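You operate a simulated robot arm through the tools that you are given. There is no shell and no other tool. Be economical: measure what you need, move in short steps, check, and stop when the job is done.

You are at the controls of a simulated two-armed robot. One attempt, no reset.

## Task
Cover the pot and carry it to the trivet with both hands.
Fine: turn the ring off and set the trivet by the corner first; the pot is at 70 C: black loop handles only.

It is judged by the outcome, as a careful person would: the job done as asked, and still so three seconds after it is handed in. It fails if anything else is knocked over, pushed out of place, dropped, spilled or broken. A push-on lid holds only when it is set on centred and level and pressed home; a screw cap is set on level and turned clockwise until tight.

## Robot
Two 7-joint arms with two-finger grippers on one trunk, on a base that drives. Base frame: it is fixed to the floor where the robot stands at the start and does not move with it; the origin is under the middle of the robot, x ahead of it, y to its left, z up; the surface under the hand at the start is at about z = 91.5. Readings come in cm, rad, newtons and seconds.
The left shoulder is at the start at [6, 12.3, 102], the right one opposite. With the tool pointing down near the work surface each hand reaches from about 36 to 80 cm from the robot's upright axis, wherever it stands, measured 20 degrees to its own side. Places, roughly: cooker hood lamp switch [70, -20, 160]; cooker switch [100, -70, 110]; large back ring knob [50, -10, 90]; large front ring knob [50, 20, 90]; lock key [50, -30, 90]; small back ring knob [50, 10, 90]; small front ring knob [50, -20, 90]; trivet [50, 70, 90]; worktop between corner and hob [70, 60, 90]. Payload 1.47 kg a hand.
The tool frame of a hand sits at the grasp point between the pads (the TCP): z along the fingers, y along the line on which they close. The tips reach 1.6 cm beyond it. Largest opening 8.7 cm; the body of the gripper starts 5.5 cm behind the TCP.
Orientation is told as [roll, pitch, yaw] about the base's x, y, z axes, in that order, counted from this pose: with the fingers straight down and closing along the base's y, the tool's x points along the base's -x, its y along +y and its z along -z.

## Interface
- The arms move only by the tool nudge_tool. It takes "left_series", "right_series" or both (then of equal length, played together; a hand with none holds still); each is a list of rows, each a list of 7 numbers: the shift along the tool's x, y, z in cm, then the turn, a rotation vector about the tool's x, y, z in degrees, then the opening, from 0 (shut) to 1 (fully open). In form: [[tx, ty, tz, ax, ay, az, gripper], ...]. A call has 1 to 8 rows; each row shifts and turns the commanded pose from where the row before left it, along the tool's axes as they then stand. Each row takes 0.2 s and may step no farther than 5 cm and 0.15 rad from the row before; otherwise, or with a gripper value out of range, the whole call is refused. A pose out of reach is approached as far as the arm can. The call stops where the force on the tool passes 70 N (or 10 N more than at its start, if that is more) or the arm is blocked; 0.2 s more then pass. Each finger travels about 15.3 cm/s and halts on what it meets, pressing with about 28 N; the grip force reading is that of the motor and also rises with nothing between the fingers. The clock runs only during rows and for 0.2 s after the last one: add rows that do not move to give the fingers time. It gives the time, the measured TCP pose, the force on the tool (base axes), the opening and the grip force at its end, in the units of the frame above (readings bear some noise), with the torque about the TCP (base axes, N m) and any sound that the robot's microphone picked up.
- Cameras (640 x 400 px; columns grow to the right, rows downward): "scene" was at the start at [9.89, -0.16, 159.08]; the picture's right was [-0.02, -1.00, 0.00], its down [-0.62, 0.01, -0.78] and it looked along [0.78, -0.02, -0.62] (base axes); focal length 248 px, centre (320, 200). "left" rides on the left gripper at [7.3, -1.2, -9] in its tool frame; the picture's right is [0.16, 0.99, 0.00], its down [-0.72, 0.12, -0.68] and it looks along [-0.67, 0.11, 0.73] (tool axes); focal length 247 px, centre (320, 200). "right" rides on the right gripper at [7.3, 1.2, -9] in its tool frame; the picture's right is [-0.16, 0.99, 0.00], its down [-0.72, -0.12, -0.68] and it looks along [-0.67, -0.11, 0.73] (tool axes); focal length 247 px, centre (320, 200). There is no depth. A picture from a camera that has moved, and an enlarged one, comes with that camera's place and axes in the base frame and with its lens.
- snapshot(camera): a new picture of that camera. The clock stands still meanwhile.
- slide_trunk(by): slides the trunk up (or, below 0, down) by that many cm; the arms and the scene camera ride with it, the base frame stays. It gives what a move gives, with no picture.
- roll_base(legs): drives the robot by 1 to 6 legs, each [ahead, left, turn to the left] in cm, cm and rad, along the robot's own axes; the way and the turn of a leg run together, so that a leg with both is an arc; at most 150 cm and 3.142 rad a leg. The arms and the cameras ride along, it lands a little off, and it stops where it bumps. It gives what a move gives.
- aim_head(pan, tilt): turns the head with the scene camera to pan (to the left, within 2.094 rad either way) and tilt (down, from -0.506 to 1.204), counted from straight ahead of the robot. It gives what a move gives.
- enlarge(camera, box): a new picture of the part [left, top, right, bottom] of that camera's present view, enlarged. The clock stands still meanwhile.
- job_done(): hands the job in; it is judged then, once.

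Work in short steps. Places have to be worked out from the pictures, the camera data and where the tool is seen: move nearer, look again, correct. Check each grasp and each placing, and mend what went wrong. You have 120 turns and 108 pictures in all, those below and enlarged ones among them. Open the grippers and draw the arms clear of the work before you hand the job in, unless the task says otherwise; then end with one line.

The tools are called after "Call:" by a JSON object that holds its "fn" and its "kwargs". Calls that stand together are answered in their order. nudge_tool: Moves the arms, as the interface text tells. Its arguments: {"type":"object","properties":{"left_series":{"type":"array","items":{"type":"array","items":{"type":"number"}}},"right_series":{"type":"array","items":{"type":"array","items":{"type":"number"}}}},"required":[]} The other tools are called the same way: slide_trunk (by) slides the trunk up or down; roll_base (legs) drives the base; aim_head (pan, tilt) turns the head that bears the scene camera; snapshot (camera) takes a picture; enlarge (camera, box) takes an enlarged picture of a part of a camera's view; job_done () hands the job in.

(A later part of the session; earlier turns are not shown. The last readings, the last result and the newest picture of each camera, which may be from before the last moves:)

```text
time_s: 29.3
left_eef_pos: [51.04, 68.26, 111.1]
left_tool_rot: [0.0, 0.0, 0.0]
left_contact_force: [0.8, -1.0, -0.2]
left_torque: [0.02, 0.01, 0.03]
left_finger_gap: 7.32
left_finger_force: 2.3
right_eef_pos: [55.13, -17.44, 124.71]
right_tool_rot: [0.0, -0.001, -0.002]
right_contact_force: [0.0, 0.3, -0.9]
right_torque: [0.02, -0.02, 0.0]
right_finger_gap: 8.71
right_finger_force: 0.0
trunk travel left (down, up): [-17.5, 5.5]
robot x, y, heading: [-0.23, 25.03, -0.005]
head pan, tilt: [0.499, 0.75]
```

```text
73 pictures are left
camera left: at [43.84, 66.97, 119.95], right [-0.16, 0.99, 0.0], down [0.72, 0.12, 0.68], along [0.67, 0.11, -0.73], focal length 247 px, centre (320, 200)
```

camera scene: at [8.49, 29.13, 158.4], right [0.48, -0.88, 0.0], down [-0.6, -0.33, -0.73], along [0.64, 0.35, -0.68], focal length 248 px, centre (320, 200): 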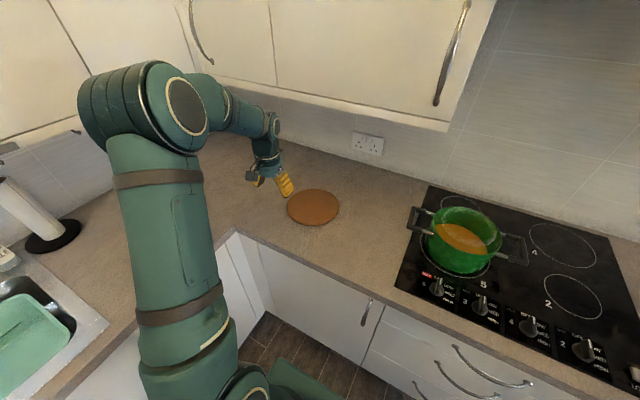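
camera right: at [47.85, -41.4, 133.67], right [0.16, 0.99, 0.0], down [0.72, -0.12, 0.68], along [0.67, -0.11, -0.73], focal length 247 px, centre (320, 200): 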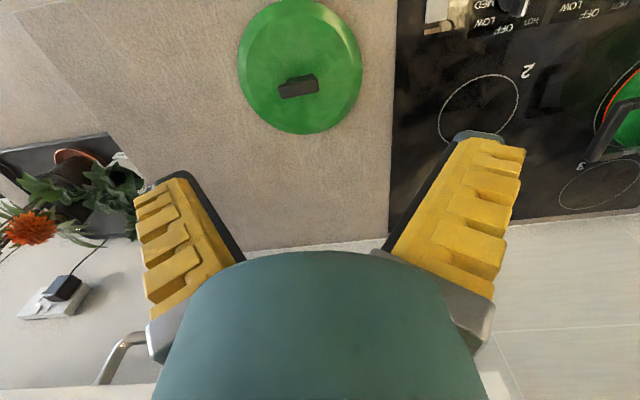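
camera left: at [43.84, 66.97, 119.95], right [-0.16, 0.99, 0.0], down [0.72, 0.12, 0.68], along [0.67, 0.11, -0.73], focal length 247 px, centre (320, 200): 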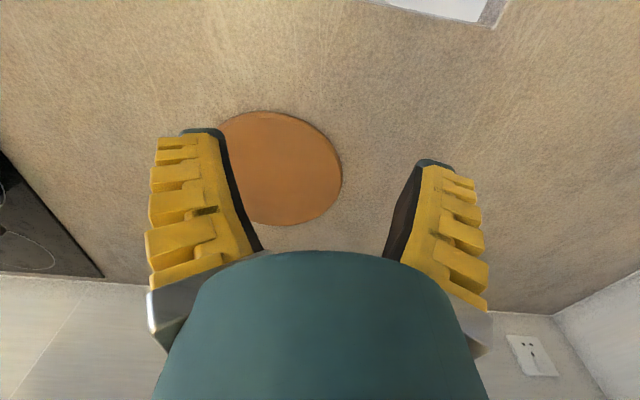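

The trivet is at about (66, 63), well on the worktop. Driving back right 25 cm for the lid.

Call:
{"fn": "roll_base", "kwargs": {"legs": [[0, -25, 0]]}}

Call:
{"fn": "nudge_tool", "kwargs": {"right_series": [[-1.8, -1.5, 3, 0, 0, 0, 0.8], [-1.8, -1.5, 3, 0, 0, 0, 0.8], [-1.2, -1, 3, 0, 0, 0, 0.8], [0, 0, 3, 0, 0, 0, 0.8]]}}

Call:
{"fn": "snapshot", "kwargs": {"camera": "right"}}

```text
time_s: 32.1
left_eef_pos: [51.06, 42.88, 111.09]
left_tool_rot: [0.001, -0.001, -0.001]
left_contact_force: [0.1, -0.2, 0.5]
left_torque: [-0.01, -0.07, 0.03]
left_finger_gap: 7.31
left_finger_force: 2.6
right_eef_pos: [55.34, -42.72, 124.72]
right_tool_rot: [0.001, 0.001, -0.001]
right_contact_force: [-0.1, -0.9, -0.2]
right_torque: [0.01, -0.03, 0.01]
right_finger_gap: 8.71
right_finger_force: 0.1
trunk travel left (down, up): [-17.5, 5.5]
robot x, y, heading: [0.02, 0.0, 0.001]
head pan, tilt: [0.499, 0.75]
```

```text
time_s: 33.1
left_eef_pos: [51.1, 42.96, 110.97]
left_tool_rot: [0.0, 0.0, -0.002]
left_contact_force: [0.0, 0.7, -0.1]
left_torque: [0.0, 0.0, 0.01]
left_finger_gap: 7.28
left_finger_force: 2.4
right_eef_pos: [60.02, -46.51, 112.48]
right_tool_rot: [0.0, 0.002, 0.001]
right_contact_force: [0.1, -0.4, -0.6]
right_torque: [-0.04, 0.03, 0.0]
right_finger_gap: 7.32
right_finger_force: 2.7
trunk travel left (down, up): [-17.5, 5.5]
robot x, y, heading: [-0.24, 0.13, -0.002]
head pan, tilt: [0.499, 0.75]
```

```text
72 pictures are left
camera right: at [52.83, -45.31, 121.51], right [0.16, 0.99, 0.0], down [0.72, -0.12, 0.68], along [0.67, -0.11, -0.73], focal length 247 px, centre (320, 200)
```

right: 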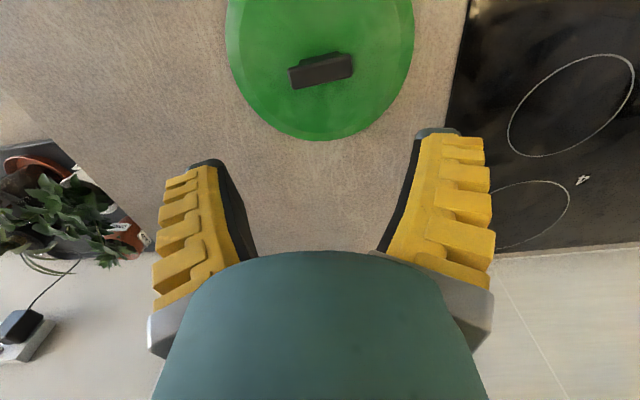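

Lid knob is a bar lying along y at about (60, -46.4). Zooming in to see its shape and height.

Call:
{"fn": "enlarge", "kwargs": {"camera": "right", "box": [220, 0, 430, 140]}}

Call:
{"fn": "aim_head", "kwargs": {"pan": -0.3, "tilt": 0.75}}

Call:
{"fn": "snapshot", "kwargs": {"camera": "scene"}}

```text
2.86 times, centred on (325, 70) of right
camera zoom: at [52.83, -45.31, 121.51], right [0.16, 0.99, 0.0], down [0.72, -0.12, 0.68], along [0.67, -0.11, -0.73], focal length 706 px, centre (306, 571)
```

zoom: 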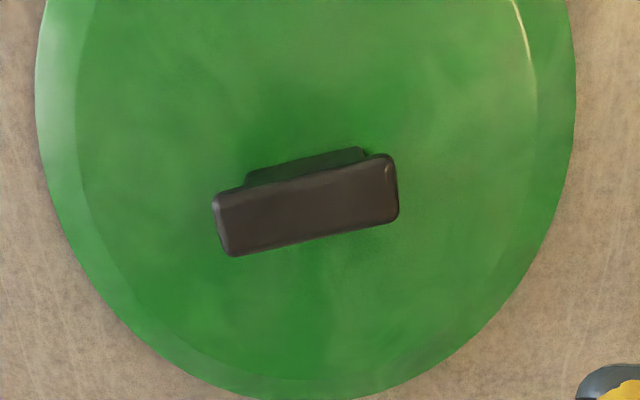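

```text
time_s: 34.3
left_eef_pos: [51.07, 43.06, 110.97]
left_tool_rot: [0.001, -0.001, 0.001]
left_contact_force: [0.6, -0.8, -0.4]
left_torque: [-0.01, 0.0, 0.0]
left_finger_gap: 7.31
left_finger_force: 2.2
right_eef_pos: [60.13, -46.51, 112.66]
right_tool_rot: [0.0, 0.0, 0.002]
right_contact_force: [-0.6, -0.7, 0.2]
right_torque: [-0.01, -0.01, -0.03]
right_finger_gap: 7.32
right_finger_force: 2.3
trunk travel left (down, up): [-17.5, 5.5]
robot x, y, heading: [-0.06, -0.1, -0.002]
head pan, tilt: [-0.3, 0.75]
```

```text
70 pictures are left
camera scene: at [9.21, -2.6, 158.39], right [-0.29, -0.96, 0.0], down [-0.65, 0.2, -0.73], along [0.7, -0.22, -0.68], focal length 248 px, centre (320, 200)
```

scene: 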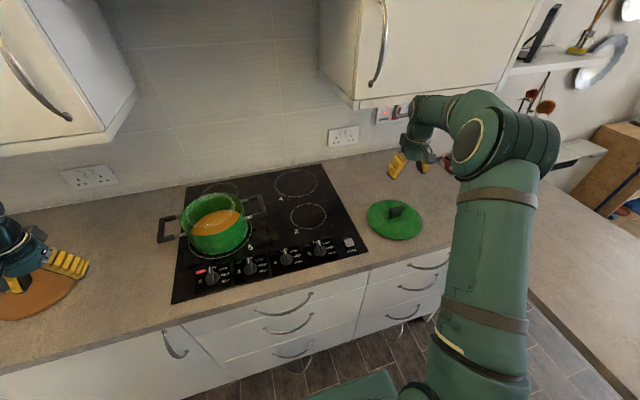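

The knob is a T-shaped bar about 6.5 × 2.2 cm along y. I'll turn the right hand 90° so the fingers close across it (along x).

Call:
{"fn": "nudge_tool", "kwargs": {"right_series": [[0, 0, 0, 0, 0, -8.2, 0.6], [0, 0, 0, 0, 0, -8.2, 0.6], [0, 0, 0, 0, 0, -8.2, 0.6], [0, 0, 0, 0, 0, -8.2, 0.6], [0, 0, 0, 0, 0, -8.2, 0.6], [0, 0, 0, 0, 0, -8.2, 0.6]]}}

Call:
{"fn": "nudge_tool", "kwargs": {"right_series": [[0, 0, 0, 0, 0, -8.2, 0.6], [0, 0, 0, 0, 0, -8.2, 0.6], [0, 0, 0, 0, 0, -8.2, 0.6], [0, 0, 0, 0, 0, -8.2, 0.6], [0, 0, 2, 0, 0, -8, 0.6], [0, 0, 3, 0, 0, 0, 0.6], [0, 0, 3, 0, 0, 0, 0.6]]}}

Call:
{"fn": "snapshot", "kwargs": {"camera": "right"}}

Call:
{"fn": "snapshot", "kwargs": {"camera": "scene"}}

```text
time_s: 35.7
left_eef_pos: [51.07, 43.01, 110.92]
left_tool_rot: [0.001, 0.001, 0.001]
left_contact_force: [0.5, -0.2, 0.1]
left_torque: [-0.01, 0.0, -0.01]
left_finger_gap: 7.3
left_finger_force: 2.6
right_eef_pos: [60.14, -46.56, 112.79]
right_tool_rot: [0.0, 0.0, 0.861]
right_contact_force: [1.1, -0.9, -0.6]
right_torque: [0.0, -0.01, -0.02]
right_finger_gap: 5.73
right_finger_force: 3.9
trunk travel left (down, up): [-17.5, 5.5]
robot x, y, heading: [-0.18, -0.22, 0.0]
head pan, tilt: [-0.3, 0.75]
```

```text
time_s: 37.3
left_eef_pos: [51.17, 42.98, 110.97]
left_tool_rot: [0.001, 0.001, 0.0]
left_contact_force: [0.8, -0.3, -0.5]
left_torque: [-0.03, 0.0, -0.05]
left_finger_gap: 7.27
left_finger_force: 2.2
right_eef_pos: [60.15, -46.86, 104.64]
right_tool_rot: [0.0, -0.001, 1.572]
right_contact_force: [0.9, -0.2, 0.2]
right_torque: [-0.02, -0.01, -0.01]
right_finger_gap: 5.75
right_finger_force: 3.4
trunk travel left (down, up): [-17.5, 5.5]
robot x, y, heading: [-0.35, -0.27, -0.0]
head pan, tilt: [-0.3, 0.75]
```

```text
69 pictures are left
camera right: at [59.02, -54.01, 113.44], right [-0.99, 0.16, 0.0], down [0.12, 0.72, 0.68], along [0.11, 0.67, -0.73], focal length 247 px, centre (320, 200)
```

right: 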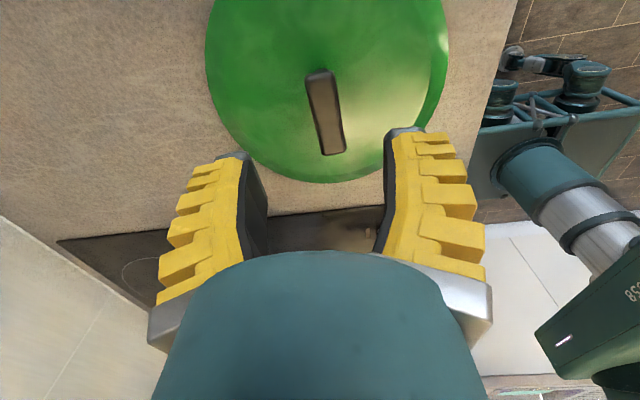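

```text
68 pictures are left
camera scene: at [9.26, -2.65, 158.39], right [-0.29, -0.96, 0.0], down [-0.65, 0.2, -0.73], along [0.7, -0.22, -0.68], focal length 248 px, centre (320, 200)
```

scene: 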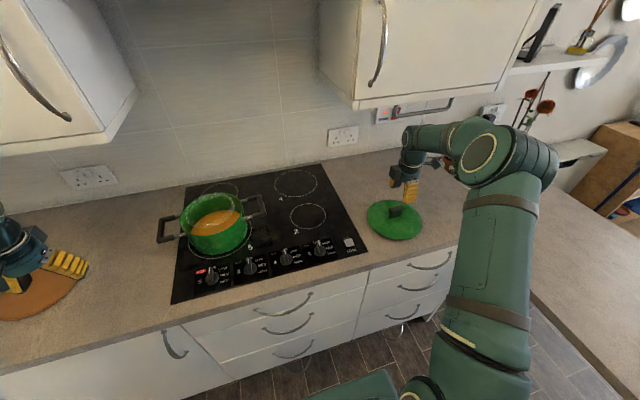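

Triangulated knob top: z≈95.6, centre (59.9, -46.5). I'll centre on it and descend to TCP z≈95.6.

Call:
{"fn": "nudge_tool", "kwargs": {"right_series": [[-0.3, 0.3, 3, 0, 0, 0, 0.5], [0, 0, 3, 0, 0, 0, 0.5], [0, 0, 2, 0, 0, 0, 0.45], [0, 0, 1.0, 0, 0, 0, 0.45]]}}

Call:
{"fn": "snapshot", "kwargs": {"camera": "right"}}

Call:
{"fn": "enlarge", "kwargs": {"camera": "scene", "box": [340, 120, 460, 250]}}

```text
time_s: 38.3
left_eef_pos: [51.01, 42.87, 110.91]
left_tool_rot: [0.0, 0.0, 0.001]
left_contact_force: [-0.8, -0.2, -0.4]
left_torque: [0.0, 0.01, 0.0]
left_finger_gap: 7.32
left_finger_force: 2.6
right_eef_pos: [59.69, -46.45, 95.78]
right_tool_rot: [0.0, -0.002, 1.572]
right_contact_force: [0.1, 0.3, 0.2]
right_torque: [0.0, 0.01, -0.01]
right_finger_gap: 4.49
right_finger_force: 4.9
trunk travel left (down, up): [-17.5, 5.5]
robot x, y, heading: [0.32, -0.1, -0.005]
head pan, tilt: [-0.3, 0.75]
```

```text
67 pictures are left
camera right: at [58.51, -53.65, 104.61], right [-0.99, 0.16, 0.0], down [0.12, 0.72, 0.68], along [0.11, 0.67, -0.73], focal length 247 px, centre (320, 200)
```

right: 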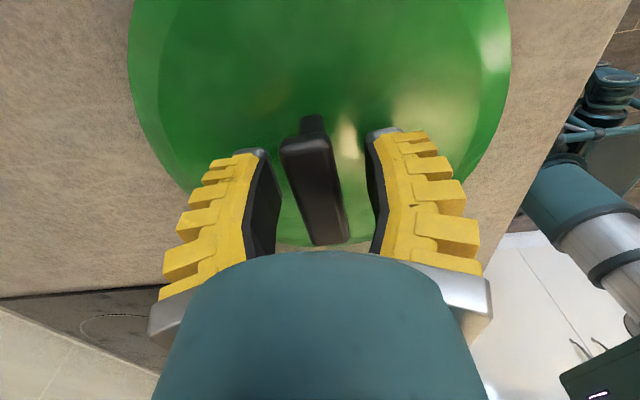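

```text
3.08 times, centred on (400, 185) of scene
camera zoom: at [9.21, -2.61, 158.39], right [-0.29, -0.96, 0.0], down [-0.65, 0.2, -0.73], along [0.7, -0.22, -0.68], focal length 764 px, centre (74, 246)
```

zoom: 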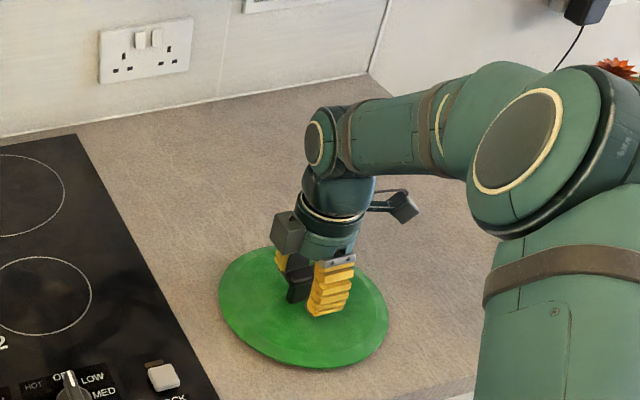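

The bar is between the fingers. Lowering another 0.4 cm, then closing.

Call:
{"fn": "nudge_tool", "kwargs": {"right_series": [[0, 0, 0.4, 0, 0, 0, 0.45], [0, 0, 0, 0, 0, 0, 0.2], [0, 0, 0, 0, 0, 0, 0.0], [0, 0, 0, 0, 0, 0, 0.0]]}}

Call:
{"fn": "snapshot", "kwargs": {"camera": "right"}}

```text
time_s: 39.3
left_eef_pos: [51.06, 43.01, 110.98]
left_tool_rot: [0.001, 0.0, 0.001]
left_contact_force: [0.8, -0.5, -1.0]
left_torque: [-0.03, -0.04, 0.0]
left_finger_gap: 7.33
left_finger_force: 2.5
right_eef_pos: [59.75, -46.44, 95.44]
right_tool_rot: [-0.003, 0.0, 1.57]
right_contact_force: [0.9, -0.7, 3.0]
right_torque: [-0.05, -0.01, 0.22]
right_finger_gap: 0.82
right_finger_force: 28.0
trunk travel left (down, up): [-17.5, 5.5]
robot x, y, heading: [-0.14, -0.25, -0.001]
head pan, tilt: [-0.3, 0.75]
```

```text
65 pictures are left
camera right: at [58.54, -53.61, 104.29], right [-0.99, 0.16, 0.0], down [0.11, 0.72, 0.68], along [0.11, 0.67, -0.73], focal length 247 px, centre (320, 200)
```

right: 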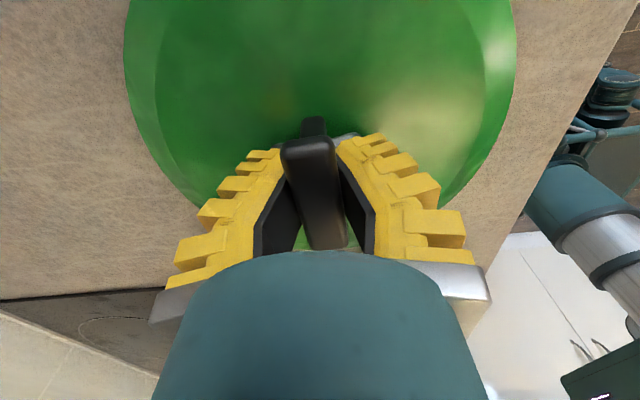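

The tips have closed at 0.8 cm, around the stem under the cap, which is a good hold. Lifting a few cm to test.

Call:
{"fn": "nudge_tool", "kwargs": {"right_series": [[0, 0, -1, 0, 0, 0, 0.0], [0, 0, -2, 0, 0, 0, 0.0], [0, 0, -2, 0, 0, 0, 0.0], [0, 0, 0, 0, 0, 0, 0.0]]}}

Call:
{"fn": "snapshot", "kwargs": {"camera": "right"}}

Call:
{"fn": "enlarge", "kwargs": {"camera": "scene", "box": [340, 120, 460, 250]}}

```text
time_s: 40.3
left_eef_pos: [51.1, 42.98, 110.93]
left_tool_rot: [0.001, -0.001, 0.0]
left_contact_force: [0.3, 0.0, 0.9]
left_torque: [-0.03, -0.02, 0.03]
left_finger_gap: 7.32
left_finger_force: 2.1
right_eef_pos: [59.82, -46.38, 100.24]
right_tool_rot: [-0.001, 0.0, 1.572]
right_contact_force: [0.3, 0.5, -2.3]
right_torque: [-0.01, 0.0, 0.0]
right_finger_gap: 0.78
right_finger_force: 28.1
trunk travel left (down, up): [-17.5, 5.5]
robot x, y, heading: [-0.29, -0.12, -0.002]
head pan, tilt: [-0.3, 0.75]
```

```text
64 pictures are left
camera right: at [58.63, -53.68, 109.16], right [-0.99, 0.16, 0.0], down [0.12, 0.72, 0.68], along [0.11, 0.67, -0.73], focal length 247 px, centre (320, 200)
```

right: 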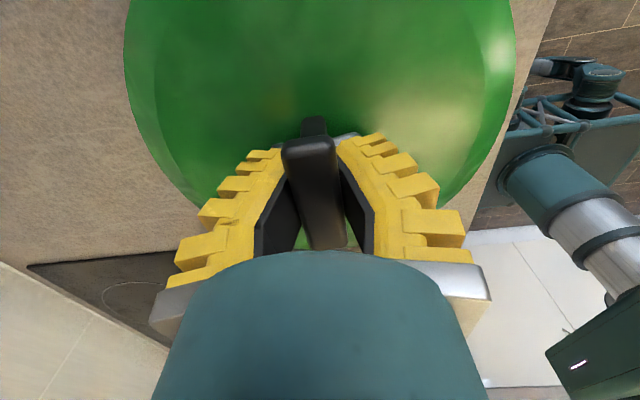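

```text
3.08 times, centred on (400, 185) of scene
camera zoom: at [9.27, -2.64, 158.39], right [-0.29, -0.96, 0.0], down [-0.65, 0.2, -0.73], along [0.7, -0.22, -0.68], focal length 764 px, centre (74, 246)
```

zoom: 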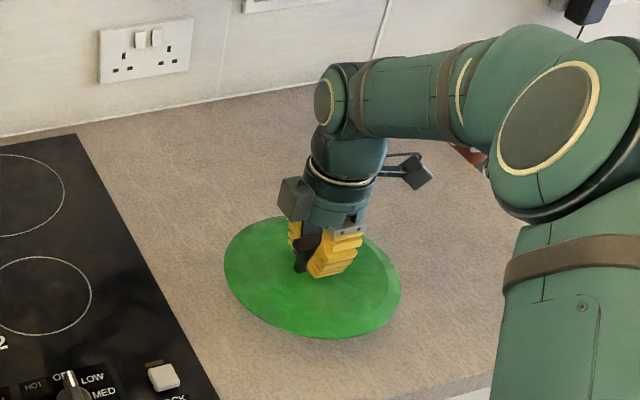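

The lid is held level and unmoved in the hand. Now I'll raise it and get an accurate fix on the pot from the head and left cameras.

Call:
{"fn": "nudge_tool", "kwargs": {"right_series": [[0, 0, -4, 0, 0, 0, 0.0], [0, 0, -4, 0, 0, 0, 0.0], [0, 0, -4, 0, 0, 0, 0.0], [0, 0, -4, 0, 0, 0, 0.0], [0, 0, -4, 0, 0, 0, 0.0]]}}

Call:
{"fn": "aim_head", "kwargs": {"pan": 0.2, "tilt": 0.6}}

Call:
{"fn": "enlarge", "kwargs": {"camera": "scene", "box": [255, 150, 405, 250]}}

Call:
{"fn": "enlarge", "kwargs": {"camera": "left", "box": [0, 100, 210, 240]}}

```text
time_s: 41.5
left_eef_pos: [50.98, 43.03, 110.85]
left_tool_rot: [0.002, -0.001, 0.002]
left_contact_force: [-0.1, -0.7, -0.5]
left_torque: [-0.03, 0.0, 0.0]
left_finger_gap: 7.29
left_finger_force: 2.1
right_eef_pos: [59.81, -46.28, 120.56]
right_tool_rot: [0.0, 0.001, 1.57]
right_contact_force: [0.4, 0.4, -2.8]
right_torque: [-0.02, -0.01, 0.01]
right_finger_gap: 0.77
right_finger_force: 28.1
trunk travel left (down, up): [-17.5, 5.5]
robot x, y, heading: [-0.13, -0.29, -0.002]
head pan, tilt: [-0.3, 0.75]
```

```text
time_s: 42.4
left_eef_pos: [50.92, 43.08, 111.04]
left_tool_rot: [0.0, 0.001, 0.0]
left_contact_force: [0.3, 0.3, -0.3]
left_torque: [0.0, 0.0, 0.0]
left_finger_gap: 7.32
left_finger_force: 2.3
right_eef_pos: [59.8, -46.31, 120.43]
right_tool_rot: [0.0, 0.0, 1.573]
right_contact_force: [-0.2, 0.6, -3.5]
right_torque: [0.03, -0.04, -0.02]
right_finger_gap: 0.78
right_finger_force: 28.1
trunk travel left (down, up): [-17.5, 5.5]
robot x, y, heading: [-0.19, -0.06, 0.003]
head pan, tilt: [0.201, 0.6]
```

```text
4.00 times, centred on (330, 200) of scene
camera zoom: at [9.97, 1.58, 159.68], right [0.2, -0.98, 0.0], down [-0.55, -0.11, -0.82], along [0.81, 0.16, -0.57], focal length 994 px, centre (280, 200)
```

zoom: 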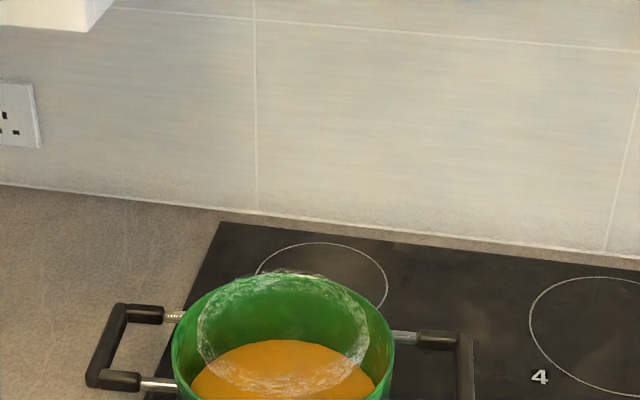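

```text
2.86 times, centred on (105, 170) of left
camera zoom: at [43.84, 41.72, 119.85], right [-0.16, 0.99, 0.0], down [0.72, 0.12, 0.68], along [0.67, 0.11, -0.73], focal length 706 px, centre (934, 286)
```

zoom: 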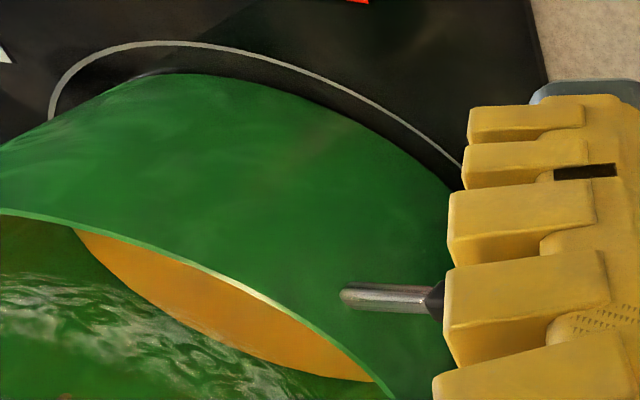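

I need the whole pot in view; tilting the head further down.

Call:
{"fn": "aim_head", "kwargs": {"pan": 0.2, "tilt": 0.75}}

Call:
{"fn": "enlarge", "kwargs": {"camera": "scene", "box": [255, 150, 405, 250]}}

```text
time_s: 43.1
left_eef_pos: [50.95, 42.94, 110.95]
left_tool_rot: [0.0, 0.0, 0.001]
left_contact_force: [-0.4, 0.9, -0.9]
left_torque: [0.02, 0.01, -0.02]
left_finger_gap: 7.31
left_finger_force: 2.1
right_eef_pos: [59.82, -46.28, 120.53]
right_tool_rot: [0.001, -0.001, 1.57]
right_contact_force: [0.0, 0.4, -2.7]
right_torque: [0.01, 0.04, 0.0]
right_finger_gap: 0.81
right_finger_force: 28.2
trunk travel left (down, up): [-17.5, 5.5]
robot x, y, heading: [0.03, -0.18, -0.0]
head pan, tilt: [0.201, 0.75]
```

```text
4.00 times, centred on (330, 200) of scene
camera zoom: at [9.43, 1.47, 158.4], right [0.2, -0.98, 0.0], down [-0.67, -0.14, -0.73], along [0.72, 0.15, -0.68], focal length 994 px, centre (280, 200)
```

zoom: 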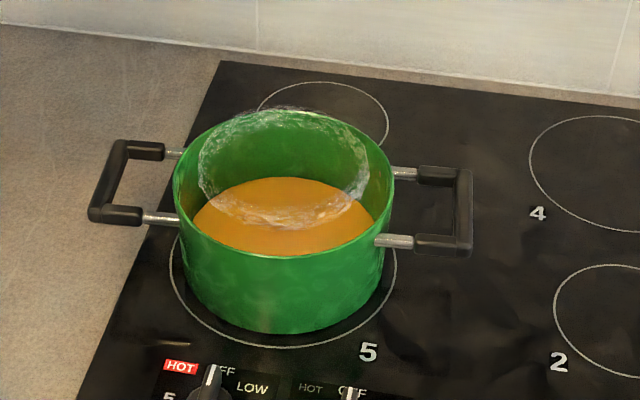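

Pot centre ≈ (72.0, 13.9), rim z≈101.6, R≈9.3; black handle bars near (71.1, 30) and (73.6, -1.8). To reach comfortably I'll drive 20 cm left with the lid held high.

Call:
{"fn": "roll_base", "kwargs": {"legs": [[0, 20, 0]]}}

Call:
{"fn": "nudge_tool", "kwargs": {"right_series": [[-4.5, -1, 0, 0, 0, 0, 0.0], [-4.5, -1.5, 0, 0, 0, 0, 0.0], [-4.5, -1.5, 0, 0, 0, 0, 0.0], [-4.5, -1.5, 0, 0, 0, 0, 0.0], [-4.5, -1.5, 0, 0, 0, 0, 0.0], [-4.5, -1.5, 0, 0, 0, 0, 0.0], [-4.5, -1.5, 0, 0, 0, 0, 0.0]]}}

Call:
{"fn": "aim_head", "kwargs": {"pan": 0.0, "tilt": 0.7}}

Call:
{"fn": "snapshot", "kwargs": {"camera": "scene"}}

Call:
{"fn": "snapshot", "kwargs": {"camera": "right"}}

```text
time_s: 45.5
left_eef_pos: [51.21, 62.93, 110.96]
left_tool_rot: [0.0, 0.0, -0.003]
left_contact_force: [0.2, 1.0, -0.6]
left_torque: [0.01, -0.01, 0.03]
left_finger_gap: 7.32
left_finger_force: 2.4
right_eef_pos: [59.7, -26.46, 120.63]
right_tool_rot: [-0.001, 0.0, 1.566]
right_contact_force: [0.1, 0.2, -3.7]
right_torque: [-0.02, 0.02, 0.03]
right_finger_gap: 0.81
right_finger_force: 28.4
trunk travel left (down, up): [-17.5, 5.5]
robot x, y, heading: [-0.24, 20.15, 0.0]
head pan, tilt: [0.201, 0.75]
```

```text
time_s: 47.1
left_eef_pos: [51.28, 63.03, 110.86]
left_tool_rot: [-0.002, -0.001, -0.002]
left_contact_force: [0.0, 0.1, -0.1]
left_torque: [-0.02, 0.0, 0.01]
left_finger_gap: 7.34
left_finger_force: 2.4
right_eef_pos: [69.73, 5.39, 120.61]
right_tool_rot: [-0.001, 0.001, 1.567]
right_contact_force: [0.6, -0.3, -3.3]
right_torque: [-0.03, 0.0, 0.0]
right_finger_gap: 0.79
right_finger_force: 27.9
trunk travel left (down, up): [-17.5, 5.5]
robot x, y, heading: [0.13, 19.88, -0.007]
head pan, tilt: [0.201, 0.75]
```

```text
time_s: 47.8
left_eef_pos: [51.23, 62.81, 110.96]
left_tool_rot: [0.001, 0.0, -0.004]
left_contact_force: [-0.3, 0.3, 0.0]
left_torque: [0.03, 0.0, -0.03]
left_finger_gap: 7.31
left_finger_force: 2.1
right_eef_pos: [69.74, 5.15, 120.54]
right_tool_rot: [0.001, -0.001, 1.568]
right_contact_force: [-0.7, 0.3, -3.0]
right_torque: [-0.02, 0.03, -0.03]
right_finger_gap: 0.77
right_finger_force: 28.0
trunk travel left (down, up): [-17.5, 5.5]
robot x, y, heading: [-0.31, 19.84, -0.002]
head pan, tilt: [0.0, 0.7]
```

```text
59 pictures are left
camera scene: at [9.83, 19.9, 158.81], right [0.0, -1.0, 0.0], down [-0.64, 0.0, -0.76], along [0.76, 0.0, -0.64], focal length 248 px, centre (320, 200)
```

scene: 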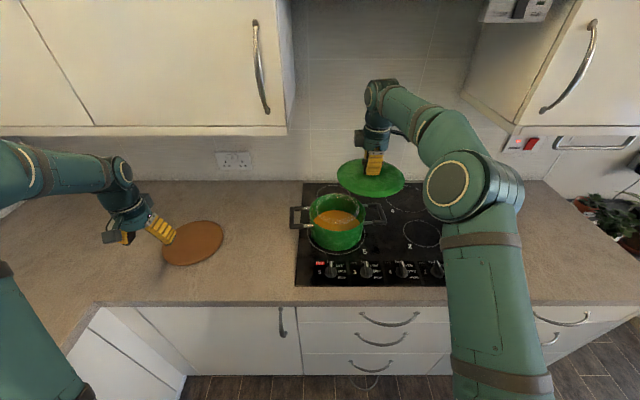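

```text
58 pictures are left
camera right: at [68.56, -2.12, 129.5], right [-0.99, 0.16, 0.0], down [0.12, 0.72, 0.68], along [0.11, 0.67, -0.73], focal length 247 px, centre (320, 200)
```

right: 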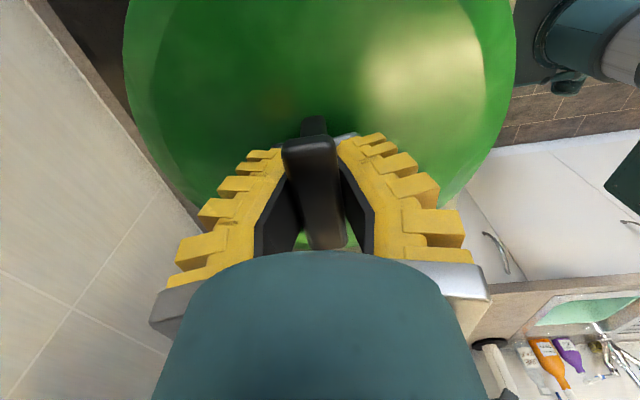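

Good view straight-on. Zooming to measure the lid and the pot together.

Call:
{"fn": "enlarge", "kwargs": {"camera": "scene", "box": [275, 145, 425, 255]}}

```text
3.64 times, centred on (350, 200) of scene
camera zoom: at [9.83, 19.9, 158.81], right [0.0, -1.0, 0.0], down [-0.64, 0.0, -0.76], along [0.76, 0.0, -0.64], focal length 903 px, centre (211, 200)
```

zoom: 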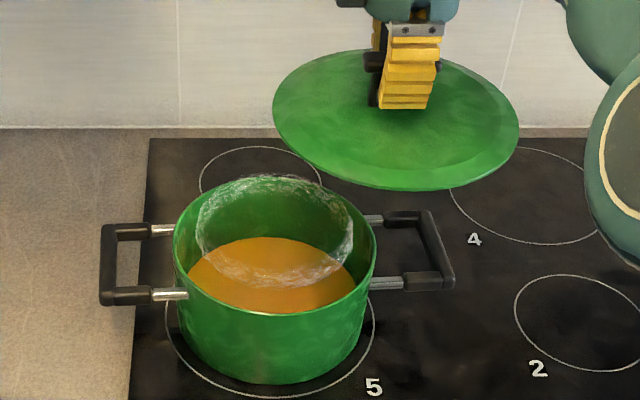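

In this view the lid (R≈10) centre is ≈(70.5, 4.9) and the pot centre ≈(72.1, 14.0). I'll move the lid over the pot and hover about 1.5–2 cm above the rim.

Call:
{"fn": "nudge_tool", "kwargs": {"right_series": [[-3, -0.5, 0, 0, 0, 0, 0.0], [-3, -0.6, 0, 0, 0, 0, 0.0], [-3, -0.5, 0, 0, 0, 0, 0.0], [0, 0, 4, 0, 0, 0, 0.0], [0, 0, 4, 0, 0, 0, 0.0], [0, 0, 3, 0, 0, 0, 0.0], [0, 0, 1.5, 0, 0, 0, 0.0]]}}

Call:
{"fn": "enlarge", "kwargs": {"camera": "scene", "box": [275, 165, 395, 245]}}

Call:
{"fn": "snapshot", "kwargs": {"camera": "right"}}

```text
time_s: 49.4
left_eef_pos: [51.25, 63.07, 110.87]
left_tool_rot: [0.0, 0.0, -0.004]
left_contact_force: [0.2, -0.4, 0.3]
left_torque: [-0.04, -0.01, 0.02]
left_finger_gap: 7.33
left_finger_force: 2.4
right_eef_pos: [71.55, 14.07, 108.02]
right_tool_rot: [-0.001, 0.001, 1.568]
right_contact_force: [0.3, 0.3, -3.3]
right_torque: [0.0, 0.01, -0.03]
right_finger_gap: 0.79
right_finger_force: 27.9
trunk travel left (down, up): [-17.5, 5.5]
robot x, y, heading: [0.43, 20.31, -0.003]
head pan, tilt: [0.0, 0.7]
```

```text
5.00 times, centred on (335, 205) of scene
camera zoom: at [9.86, 19.92, 158.81], right [0.0, -1.0, 0.0], down [-0.64, 0.0, -0.76], along [0.76, 0.0, -0.64], focal length 1242 px, centre (245, 175)
```

zoom: 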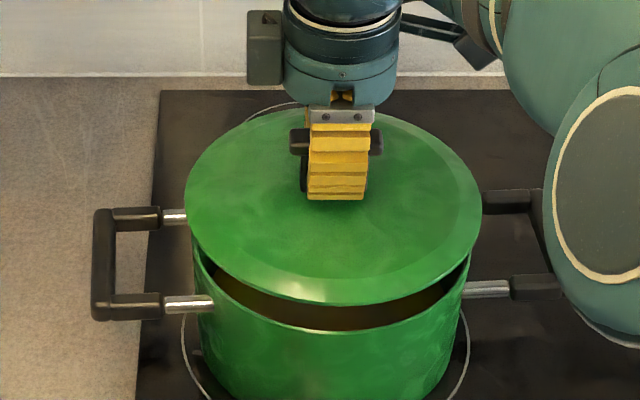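

```text
55 pictures are left
camera right: at [70.26, 6.81, 116.95], right [-0.99, 0.16, 0.0], down [0.12, 0.72, 0.68], along [0.11, 0.67, -0.73], focal length 247 px, centre (320, 200)
```

right: 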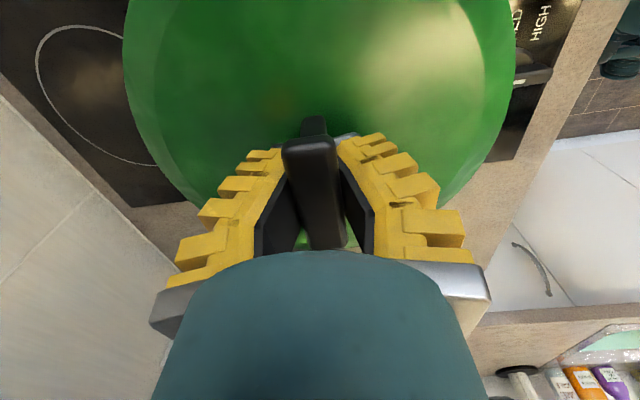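

From the head view the lid and pot are aligned to about a millimetre sideways; the fore-aft offset depends on the rim height. I'll bring the left hand round to the left side as a second viewpoint to check it.

Call:
{"fn": "nudge_tool", "kwargs": {"left_series": [[-3, -2, 0, 0, 0, 8.2, 0.8], [-3.2, -1.5, 0, 0, 0, 8.2, 0.8], [-3.4, -1, 0, 0, 0, 8.2, 0.8], [-3, 0, 0, 0, 0, 8.2, 0.8], [0, 0, 0, 0, 0, 8.2, 0.8], [0, 0, 0, 0, 0, 8.2, 0.8], [0, 0, 0, 0, 0, 8.2, 0.8], [0, 0, 0, 0, 0, 8.2, 0.8]]}}

Call:
{"fn": "nudge_tool", "kwargs": {"left_series": [[0, 0, 0, 0, 0, 8.2, 0.8], [0, 0, 0, 0, 0, 8.2, 0.8], [0, 0, 0, 0, 0, 8, 0.8]]}}

Call:
{"fn": "snapshot", "kwargs": {"camera": "left"}}

```text
time_s: 51.2
left_eef_pos: [62.87, 55.82, 111.03]
left_tool_rot: [0.0, 0.0, -1.15]
left_contact_force: [-0.2, 0.2, -0.3]
left_torque: [-0.02, -0.02, 0.02]
left_finger_gap: 7.3
left_finger_force: 2.6
right_eef_pos: [71.52, 14.03, 108.1]
right_tool_rot: [0.0, 0.0, 1.567]
right_contact_force: [0.0, 0.2, -3.4]
right_torque: [-0.02, -0.01, 0.0]
right_finger_gap: 0.78
right_finger_force: 27.9
trunk travel left (down, up): [-17.5, 5.5]
robot x, y, heading: [0.06, 19.64, -0.0]
head pan, tilt: [0.0, 0.7]
```

```text
time_s: 52.0
left_eef_pos: [62.9, 55.74, 110.97]
left_tool_rot: [0.001, 0.0, -1.576]
left_contact_force: [0.2, -0.8, -0.1]
left_torque: [-0.03, -0.01, 0.01]
left_finger_gap: 7.28
left_finger_force: 2.7
right_eef_pos: [71.38, 14.08, 108.1]
right_tool_rot: [0.001, 0.0, 1.568]
right_contact_force: [0.6, -1.0, -3.2]
right_torque: [0.01, 0.0, -0.02]
right_finger_gap: 0.77
right_finger_force: 28.0
trunk travel left (down, up): [-17.5, 5.5]
robot x, y, heading: [-0.02, 19.86, -0.006]
head pan, tilt: [0.0, 0.7]
```

```text
54 pictures are left
camera left: at [61.79, 63.01, 119.8], right [0.99, 0.15, 0.0], down [0.11, -0.72, 0.68], along [0.1, -0.67, -0.73], focal length 247 px, centre (320, 200)
```

left: 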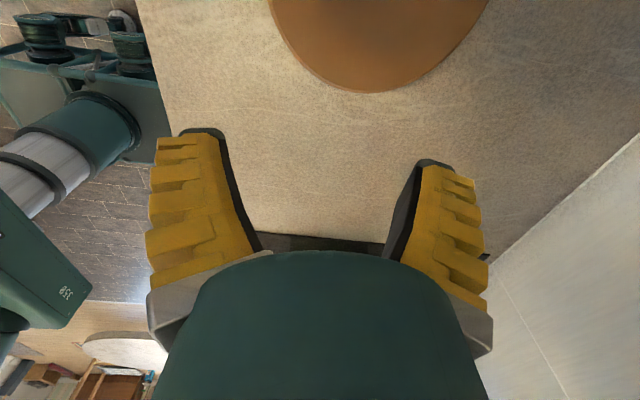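

That viewpoint is blocked by the gripper body. Instead I'll lower the lid to almost touching, so lid and rim share a plane and can be compared directly.

Call:
{"fn": "nudge_tool", "kwargs": {"right_series": [[0, 0, 1, 0, 0, 0, 0.0], [0, 0, 0.6, 0, 0, 0, 0.0], [0, 0, 0, 0, 0, 0, 0.0]]}}

Call:
{"fn": "enlarge", "kwargs": {"camera": "scene", "box": [275, 165, 395, 245]}}

```text
time_s: 52.8
left_eef_pos: [62.81, 55.81, 111.01]
left_tool_rot: [0.001, 0.0, -1.573]
left_contact_force: [0.6, -0.1, -0.5]
left_torque: [0.0, -0.01, -0.04]
left_finger_gap: 7.29
left_finger_force: 2.2
right_eef_pos: [71.36, 13.96, 106.5]
right_tool_rot: [0.0, 0.0, 1.567]
right_contact_force: [-0.1, 0.1, -2.8]
right_torque: [0.0, -0.06, -0.01]
right_finger_gap: 0.78
right_finger_force: 28.2
trunk travel left (down, up): [-17.5, 5.5]
robot x, y, heading: [-0.04, 19.77, -0.004]
head pan, tilt: [0.0, 0.7]
```

```text
5.00 times, centred on (335, 205) of scene
camera zoom: at [9.84, 19.91, 158.82], right [0.0, -1.0, 0.0], down [-0.64, 0.0, -0.76], along [0.76, 0.0, -0.64], focal length 1242 px, centre (245, 175)
```

zoom: 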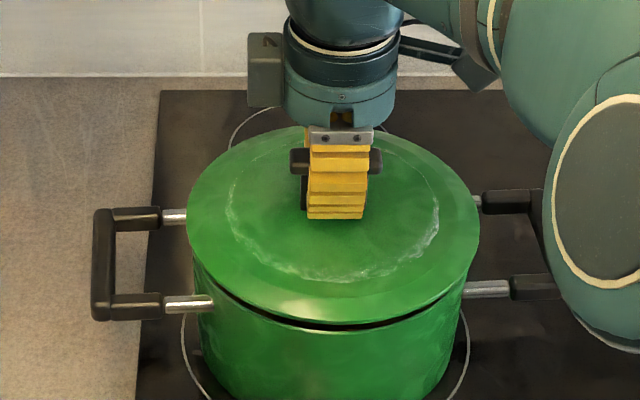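

Lid and rim now look concentric (front overhang ≈ side overhang ≈ 0.4–0.5 cm). Lowering gently to contact.

Call:
{"fn": "nudge_tool", "kwargs": {"right_series": [[0, 0, 0.4, 0, 0, 0, 0.0], [0, 0, 0.3, 0, 0, 0, 0.0], [0, 0, 0.3, 0, 0, 0, 0.0], [0, 0, 0, 0, 0, 0, 0.0]]}}

Call:
{"fn": "enlarge", "kwargs": {"camera": "scene", "box": [275, 165, 395, 245]}}

```text
time_s: 53.8
left_eef_pos: [62.85, 55.87, 110.96]
left_tool_rot: [0.001, 0.0, -1.576]
left_contact_force: [-0.2, 0.0, -0.1]
left_torque: [0.0, 0.0, 0.04]
left_finger_gap: 7.31
left_finger_force: 2.4
right_eef_pos: [71.48, 14.04, 105.34]
right_tool_rot: [0.0, 0.001, 1.567]
right_contact_force: [0.0, -0.4, -2.5]
right_torque: [0.02, -0.01, -0.02]
right_finger_gap: 0.77
right_finger_force: 27.7
trunk travel left (down, up): [-17.5, 5.5]
robot x, y, heading: [0.17, 20.04, -0.002]
head pan, tilt: [0.0, 0.7]
```

```text
5.00 times, centred on (335, 205) of scene
camera zoom: at [9.83, 19.91, 158.82], right [0.0, -1.0, 0.0], down [-0.64, 0.0, -0.76], along [0.76, 0.0, -0.64], focal length 1242 px, centre (245, 175)
```

zoom: 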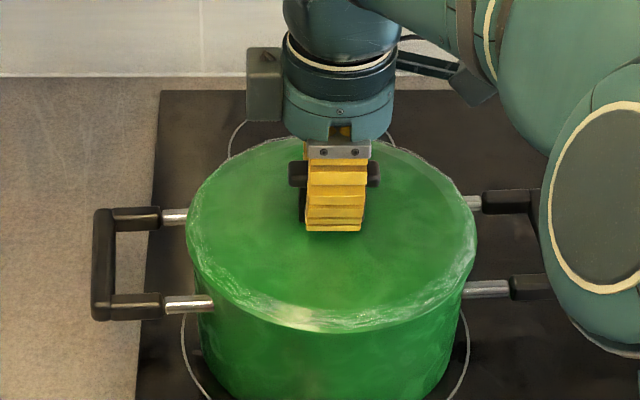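

No contact yet and alignment still looks good. Continuing down in small steps.

Call:
{"fn": "nudge_tool", "kwargs": {"right_series": [[0, 0, 0.3, 0, 0, 0, 0.0], [0, 0, 0.3, 0, 0, 0, 0.0], [0, 0, 0, 0, 0, 0, 0.0]]}}

Call:
{"fn": "enlarge", "kwargs": {"camera": "scene", "box": [275, 165, 395, 245]}}

```text
time_s: 54.6
left_eef_pos: [62.7, 55.87, 111.0]
left_tool_rot: [0.002, 0.0, -1.574]
left_contact_force: [-1.1, 0.5, 0.0]
left_torque: [-0.01, 0.0, 0.01]
left_finger_gap: 7.32
left_finger_force: 2.3
right_eef_pos: [71.48, 14.13, 105.07]
right_tool_rot: [-0.005, -0.003, 1.567]
right_contact_force: [4.5, -1.0, 13.7]
right_torque: [-0.26, -0.04, 0.02]
right_finger_gap: 0.95
right_finger_force: 28.0
trunk travel left (down, up): [-17.5, 5.5]
robot x, y, heading: [-0.2, 19.96, -0.001]
head pan, tilt: [0.0, 0.7]
```

```text
5.00 times, centred on (335, 205) of scene
camera zoom: at [9.71, 19.92, 158.84], right [0.0, -1.0, 0.0], down [-0.64, 0.0, -0.77], along [0.77, 0.0, -0.64], focal length 1242 px, centre (245, 175)
```

zoom: 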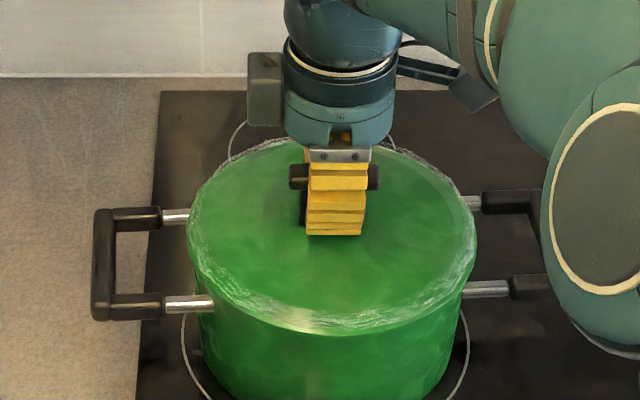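

Contact at the expected height, about 16 N fairly centred, with a small +x reaction. I'll ease 0.2 cm in +x and press down further to feel for it seating.

Call:
{"fn": "nudge_tool", "kwargs": {"right_series": [[0, -0.2, 0, 0, 0, 0, 0.0], [0, 0, 0.3, 0, 0, 0, 0.0], [0, 0, 0.3, 0, 0, 0, 0.0], [0, 0, 0, 0, 0, 0, 0.0]]}}

Call:
{"fn": "enlarge", "kwargs": {"camera": "scene", "box": [275, 165, 395, 245]}}

```text
time_s: 55.6
left_eef_pos: [62.56, 55.75, 111.06]
left_tool_rot: [0.002, 0.001, -1.571]
left_contact_force: [-0.1, 0.7, 0.6]
left_torque: [-0.01, 0.03, -0.04]
left_finger_gap: 7.32
left_finger_force: 2.3
right_eef_pos: [71.37, 13.98, 104.39]
right_tool_rot: [-0.004, 0.001, 1.566]
right_contact_force: [-4.4, -0.2, 22.8]
right_torque: [0.23, -0.02, -0.01]
right_finger_gap: 2.24
right_finger_force: 28.2
trunk travel left (down, up): [-17.5, 5.5]
robot x, y, heading: [0.16, 20.13, -0.002]
head pan, tilt: [0.0, 0.7]
```

```text
5.00 times, centred on (335, 205) of scene
camera zoom: at [9.48, 19.93, 158.84], right [0.0, -1.0, 0.0], down [-0.64, 0.0, -0.77], along [0.77, 0.0, -0.64], focal length 1242 px, centre (245, 175)
```

zoom: 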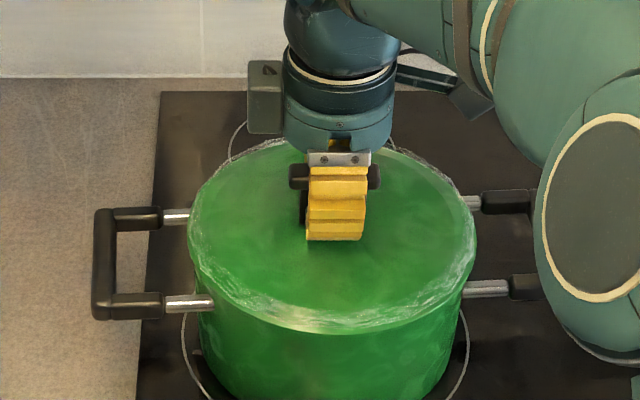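

The fingers have slid down the stem rather than the lid moving. I'll release, raise the hand, and look at how the lid sits.

Call:
{"fn": "nudge_tool", "kwargs": {"right_series": [[0, 0, -0.4, 0, 0, 0, 0.1], [0, 0, 0, 0, 0, 0, 0.5], [0, 0, 0, 0, 0, 0, 0.55], [0, 0, -3, 0, 0, 0, 0.55], [0, 0, -4, 0, 0, 0, 0.55], [0, 0, -4, 0, 0, 0, 0.55]]}}

Call:
{"fn": "enlarge", "kwargs": {"camera": "scene", "box": [275, 165, 395, 245]}}

Call:
{"fn": "snapshot", "kwargs": {"camera": "right"}}

```text
time_s: 57.0
left_eef_pos: [62.87, 55.87, 110.96]
left_tool_rot: [0.001, -0.001, -1.572]
left_contact_force: [-0.1, 0.8, -0.7]
left_torque: [0.02, 0.02, 0.04]
left_finger_gap: 7.3
left_finger_force: 2.6
right_eef_pos: [71.7, 14.0, 115.57]
right_tool_rot: [0.0, -0.001, 1.57]
right_contact_force: [-0.1, -0.1, -0.2]
right_torque: [-0.01, -0.02, 0.0]
right_finger_gap: 5.33
right_finger_force: 3.9
trunk travel left (down, up): [-17.5, 5.5]
robot x, y, heading: [0.19, 19.89, -0.001]
head pan, tilt: [0.0, 0.7]
```

```text
5.00 times, centred on (335, 205) of scene
camera zoom: at [9.75, 19.93, 158.82], right [0.0, -1.0, 0.0], down [-0.64, 0.0, -0.77], along [0.77, 0.0, -0.64], focal length 1242 px, centre (245, 175)
```

zoom: 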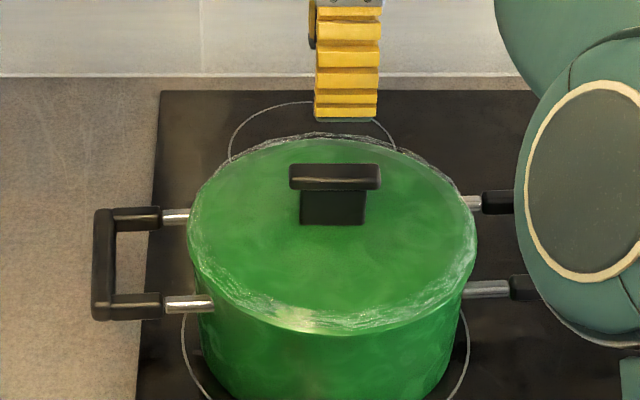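

```text
48 pictures are left
camera right: at [70.45, 6.72, 124.5], right [-0.99, 0.16, 0.0], down [0.12, 0.72, 0.68], along [0.11, 0.67, -0.73], focal length 247 px, centre (320, 200)
```

right: 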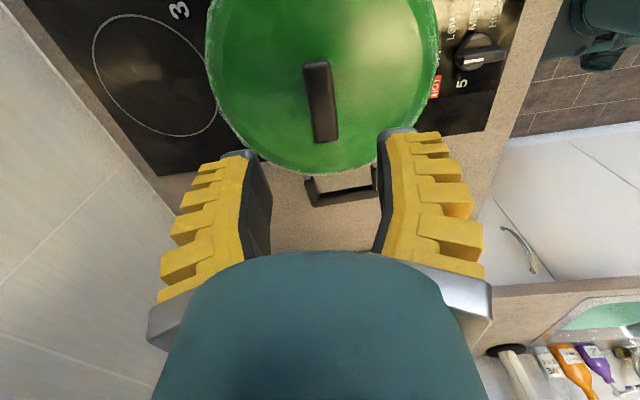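

The lid sits level and centred on the rim. To make sure it is home I'll close the fingers and press straight down on the knob's middle.

Call:
{"fn": "nudge_tool", "kwargs": {"right_series": [[0, 0, 0, 0, 0, 0, 0.0], [0, 0, 2, 0, 0, 0, 0.0], [0, 0, 3, 0, 0, 0, 0.0], [0, 0, 1.5, 0, 0, 0, 0.0], [0, 0, 0.5, 0, 0, 0, 0.0], [0, 0, 0.5, 0, 0, 0, 0.0], [0, 0, 0.4, 0, 0, 0, 0.0], [0, 0, 0.0, 0, 0, 0, 0.0]]}}

```text
time_s: 58.8
left_eef_pos: [62.58, 55.76, 111.25]
left_tool_rot: [0.001, -0.002, -1.575]
left_contact_force: [-0.1, 0.5, -0.3]
left_torque: [-0.03, -0.02, 0.0]
left_finger_gap: 7.32
left_finger_force: 2.3
right_eef_pos: [71.43, 13.9, 108.21]
right_tool_rot: [-0.009, -0.003, 1.568]
right_contact_force: [2.7, -2.4, 33.1]
right_torque: [-0.04, -0.04, 0.05]
right_finger_gap: 0.61
right_finger_force: 28.6
trunk travel left (down, up): [-17.5, 5.5]
robot x, y, heading: [0.01, 20.21, -0.002]
head pan, tilt: [0.0, 0.7]
```

33 N on the knob, centred. A bit more to about 50 N, then see whether it yields.

Call:
{"fn": "nudge_tool", "kwargs": {"right_series": [[0, 0, 0.3, 0, 0, 0, 0.0], [0, 0, 0.3, 0, 0, 0, 0.0], [0, 0, 0, 0, 0, 0, 0.0]]}}

Call:
{"fn": "enlarge", "kwargs": {"camera": "scene", "box": [275, 165, 395, 245]}}

```text
time_s: 59.6
left_eef_pos: [62.31, 55.84, 111.16]
left_tool_rot: [0.004, -0.001, -1.571]
left_contact_force: [-0.7, 0.4, 0.4]
left_torque: [0.01, 0.0, 0.0]
left_finger_gap: 7.32
left_finger_force: 2.5
right_eef_pos: [71.41, 13.98, 108.07]
right_tool_rot: [-0.014, -0.003, 1.565]
right_contact_force: [-5.0, 0.7, 49.2]
right_torque: [-0.05, 0.09, -0.01]
right_finger_gap: 0.59
right_finger_force: 28.1
trunk travel left (down, up): [-17.5, 5.5]
robot x, y, heading: [-0.15, 20.12, -0.004]
head pan, tilt: [0.0, 0.7]
```

```text
5.00 times, centred on (335, 205) of scene
camera zoom: at [9.18, 19.96, 158.87], right [0.0, -1.0, 0.0], down [-0.64, 0.0, -0.77], along [0.77, 0.0, -0.64], focal length 1242 px, centre (245, 175)
```

zoom: 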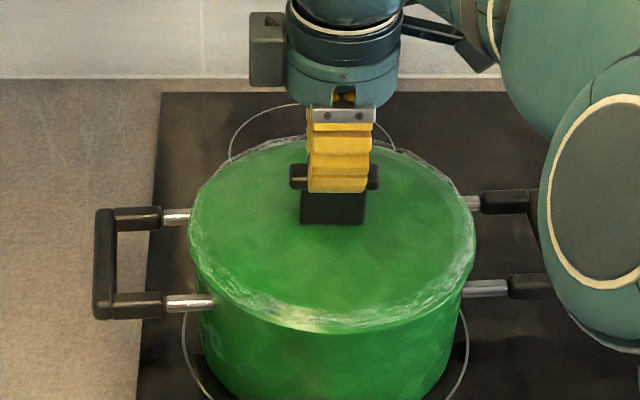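

The lid is solidly home: 50 N and no movement. Now both hands go up and turn to line up with the handle bars, which are yawed about +4°.

Call:
{"fn": "nudge_tool", "kwargs": {"right_series": [[0, 0, -4, 0, 0, 0, 0.0], [0, 0, -4, 0, 0, 0, 0.0], [0, 0, -4, 0, 0, 0, 0.4], [0, 0, 0, 0, 0, 7.84, 0.4], [0, 0, 0, 0, 0, 7.84, 0.4], [0, 0, 0, 0, 0, 7.84, 0.4], [0, 0, 0, 0, 0, 7.84, 0.4], [0, 0, 0, 0, 0, 7.84, 0.4]], "left_series": [[0, 0, 0, 0, 0, -8.53, 0.4], [0, 0, 0, 0, 0, -8.53, 0.4], [0, 0, 0, 0, 0, -8.53, 0.4], [0, 0, 0, 0, 0, -8.53, 0.4], [0, 0, 0, 0, 0, -8.53, 0.4], [0, 0, 0, 0, 0, -8.53, 0.4], [0, 0, 0, 0, 0, -8.53, 0.4], [0, 0, 0, 0, 0, -8.53, 0.4]]}}

Call:
{"fn": "nudge_tool", "kwargs": {"right_series": [[0, 0, 0, 0, 0, 7.84, 0.4], [0, 0, 0, 0, 0, 7.84, 0.4], [0, 0, 0, 0, 0, 7.84, 0.4], [0, 0, 0, 0, 0, 7.84, 0.4], [0, 0, 0, 0, 0, 7.84, 0.4], [0, 0, 0, 0, 0, 7.84, 0.4]], "left_series": [[0, 0, 0, 0, 0, -8.53, 0.4], [0, 0, 0, 0, 0, -8.53, 0.4], [0, 0, 0, 0, 0, -8.53, 0.4], [0, 0, 0, 0, 0, 0, 0.4], [0, 0, 0, 0, 0, 0, 0.4], [0, 0, 0, 0, 0, 0, 0.4]]}}

Call:
{"fn": "enlarge", "kwargs": {"camera": "scene", "box": [270, 160, 420, 260]}}

```text
time_s: 61.4
left_eef_pos: [62.89, 55.84, 111.1]
left_tool_rot: [0.0, -0.001, -0.378]
left_contact_force: [-0.1, -0.2, 0.9]
left_torque: [0.0, -0.01, -0.02]
left_finger_gap: 4.05
left_finger_force: 4.5
right_eef_pos: [71.62, 14.12, 119.15]
right_tool_rot: [-0.001, 0.0, 0.882]
right_contact_force: [0.5, -1.0, 0.2]
right_torque: [0.03, -0.01, -0.01]
right_finger_gap: 4.08
right_finger_force: 4.9
trunk travel left (down, up): [-17.5, 5.5]
robot x, y, heading: [-0.22, 19.94, 0.001]
head pan, tilt: [0.0, 0.7]
```

```text
time_s: 62.8
left_eef_pos: [62.91, 55.8, 110.83]
left_tool_rot: [0.0, 0.002, 0.063]
left_contact_force: [-0.7, 0.0, -0.1]
left_torque: [0.03, -0.03, -0.03]
left_finger_gap: 4.04
left_finger_force: 4.2
right_eef_pos: [71.76, 14.12, 119.11]
right_tool_rot: [0.001, -0.001, 0.062]
right_contact_force: [0.6, -0.3, -0.5]
right_torque: [-0.04, -0.04, 0.03]
right_finger_gap: 4.09
right_finger_force: 4.6
trunk travel left (down, up): [-17.5, 5.5]
robot x, y, heading: [0.24, 19.93, -0.001]
head pan, tilt: [0.0, 0.7]
```

```text
4.00 times, centred on (345, 210) of scene
camera zoom: at [9.8, 19.92, 158.82], right [0.0, -1.0, 0.0], down [-0.64, 0.0, -0.76], along [0.76, 0.0, -0.64], focal length 994 px, centre (220, 160)
```

zoom: 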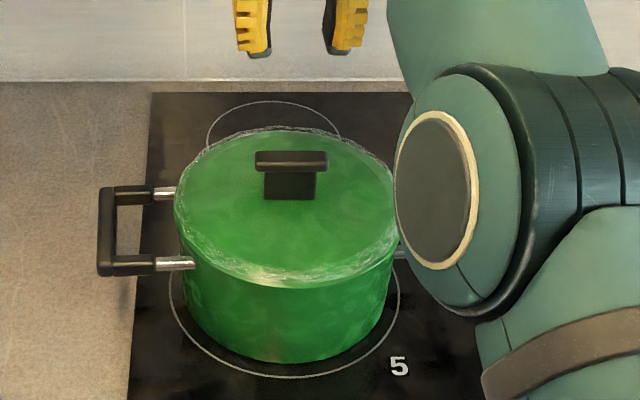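

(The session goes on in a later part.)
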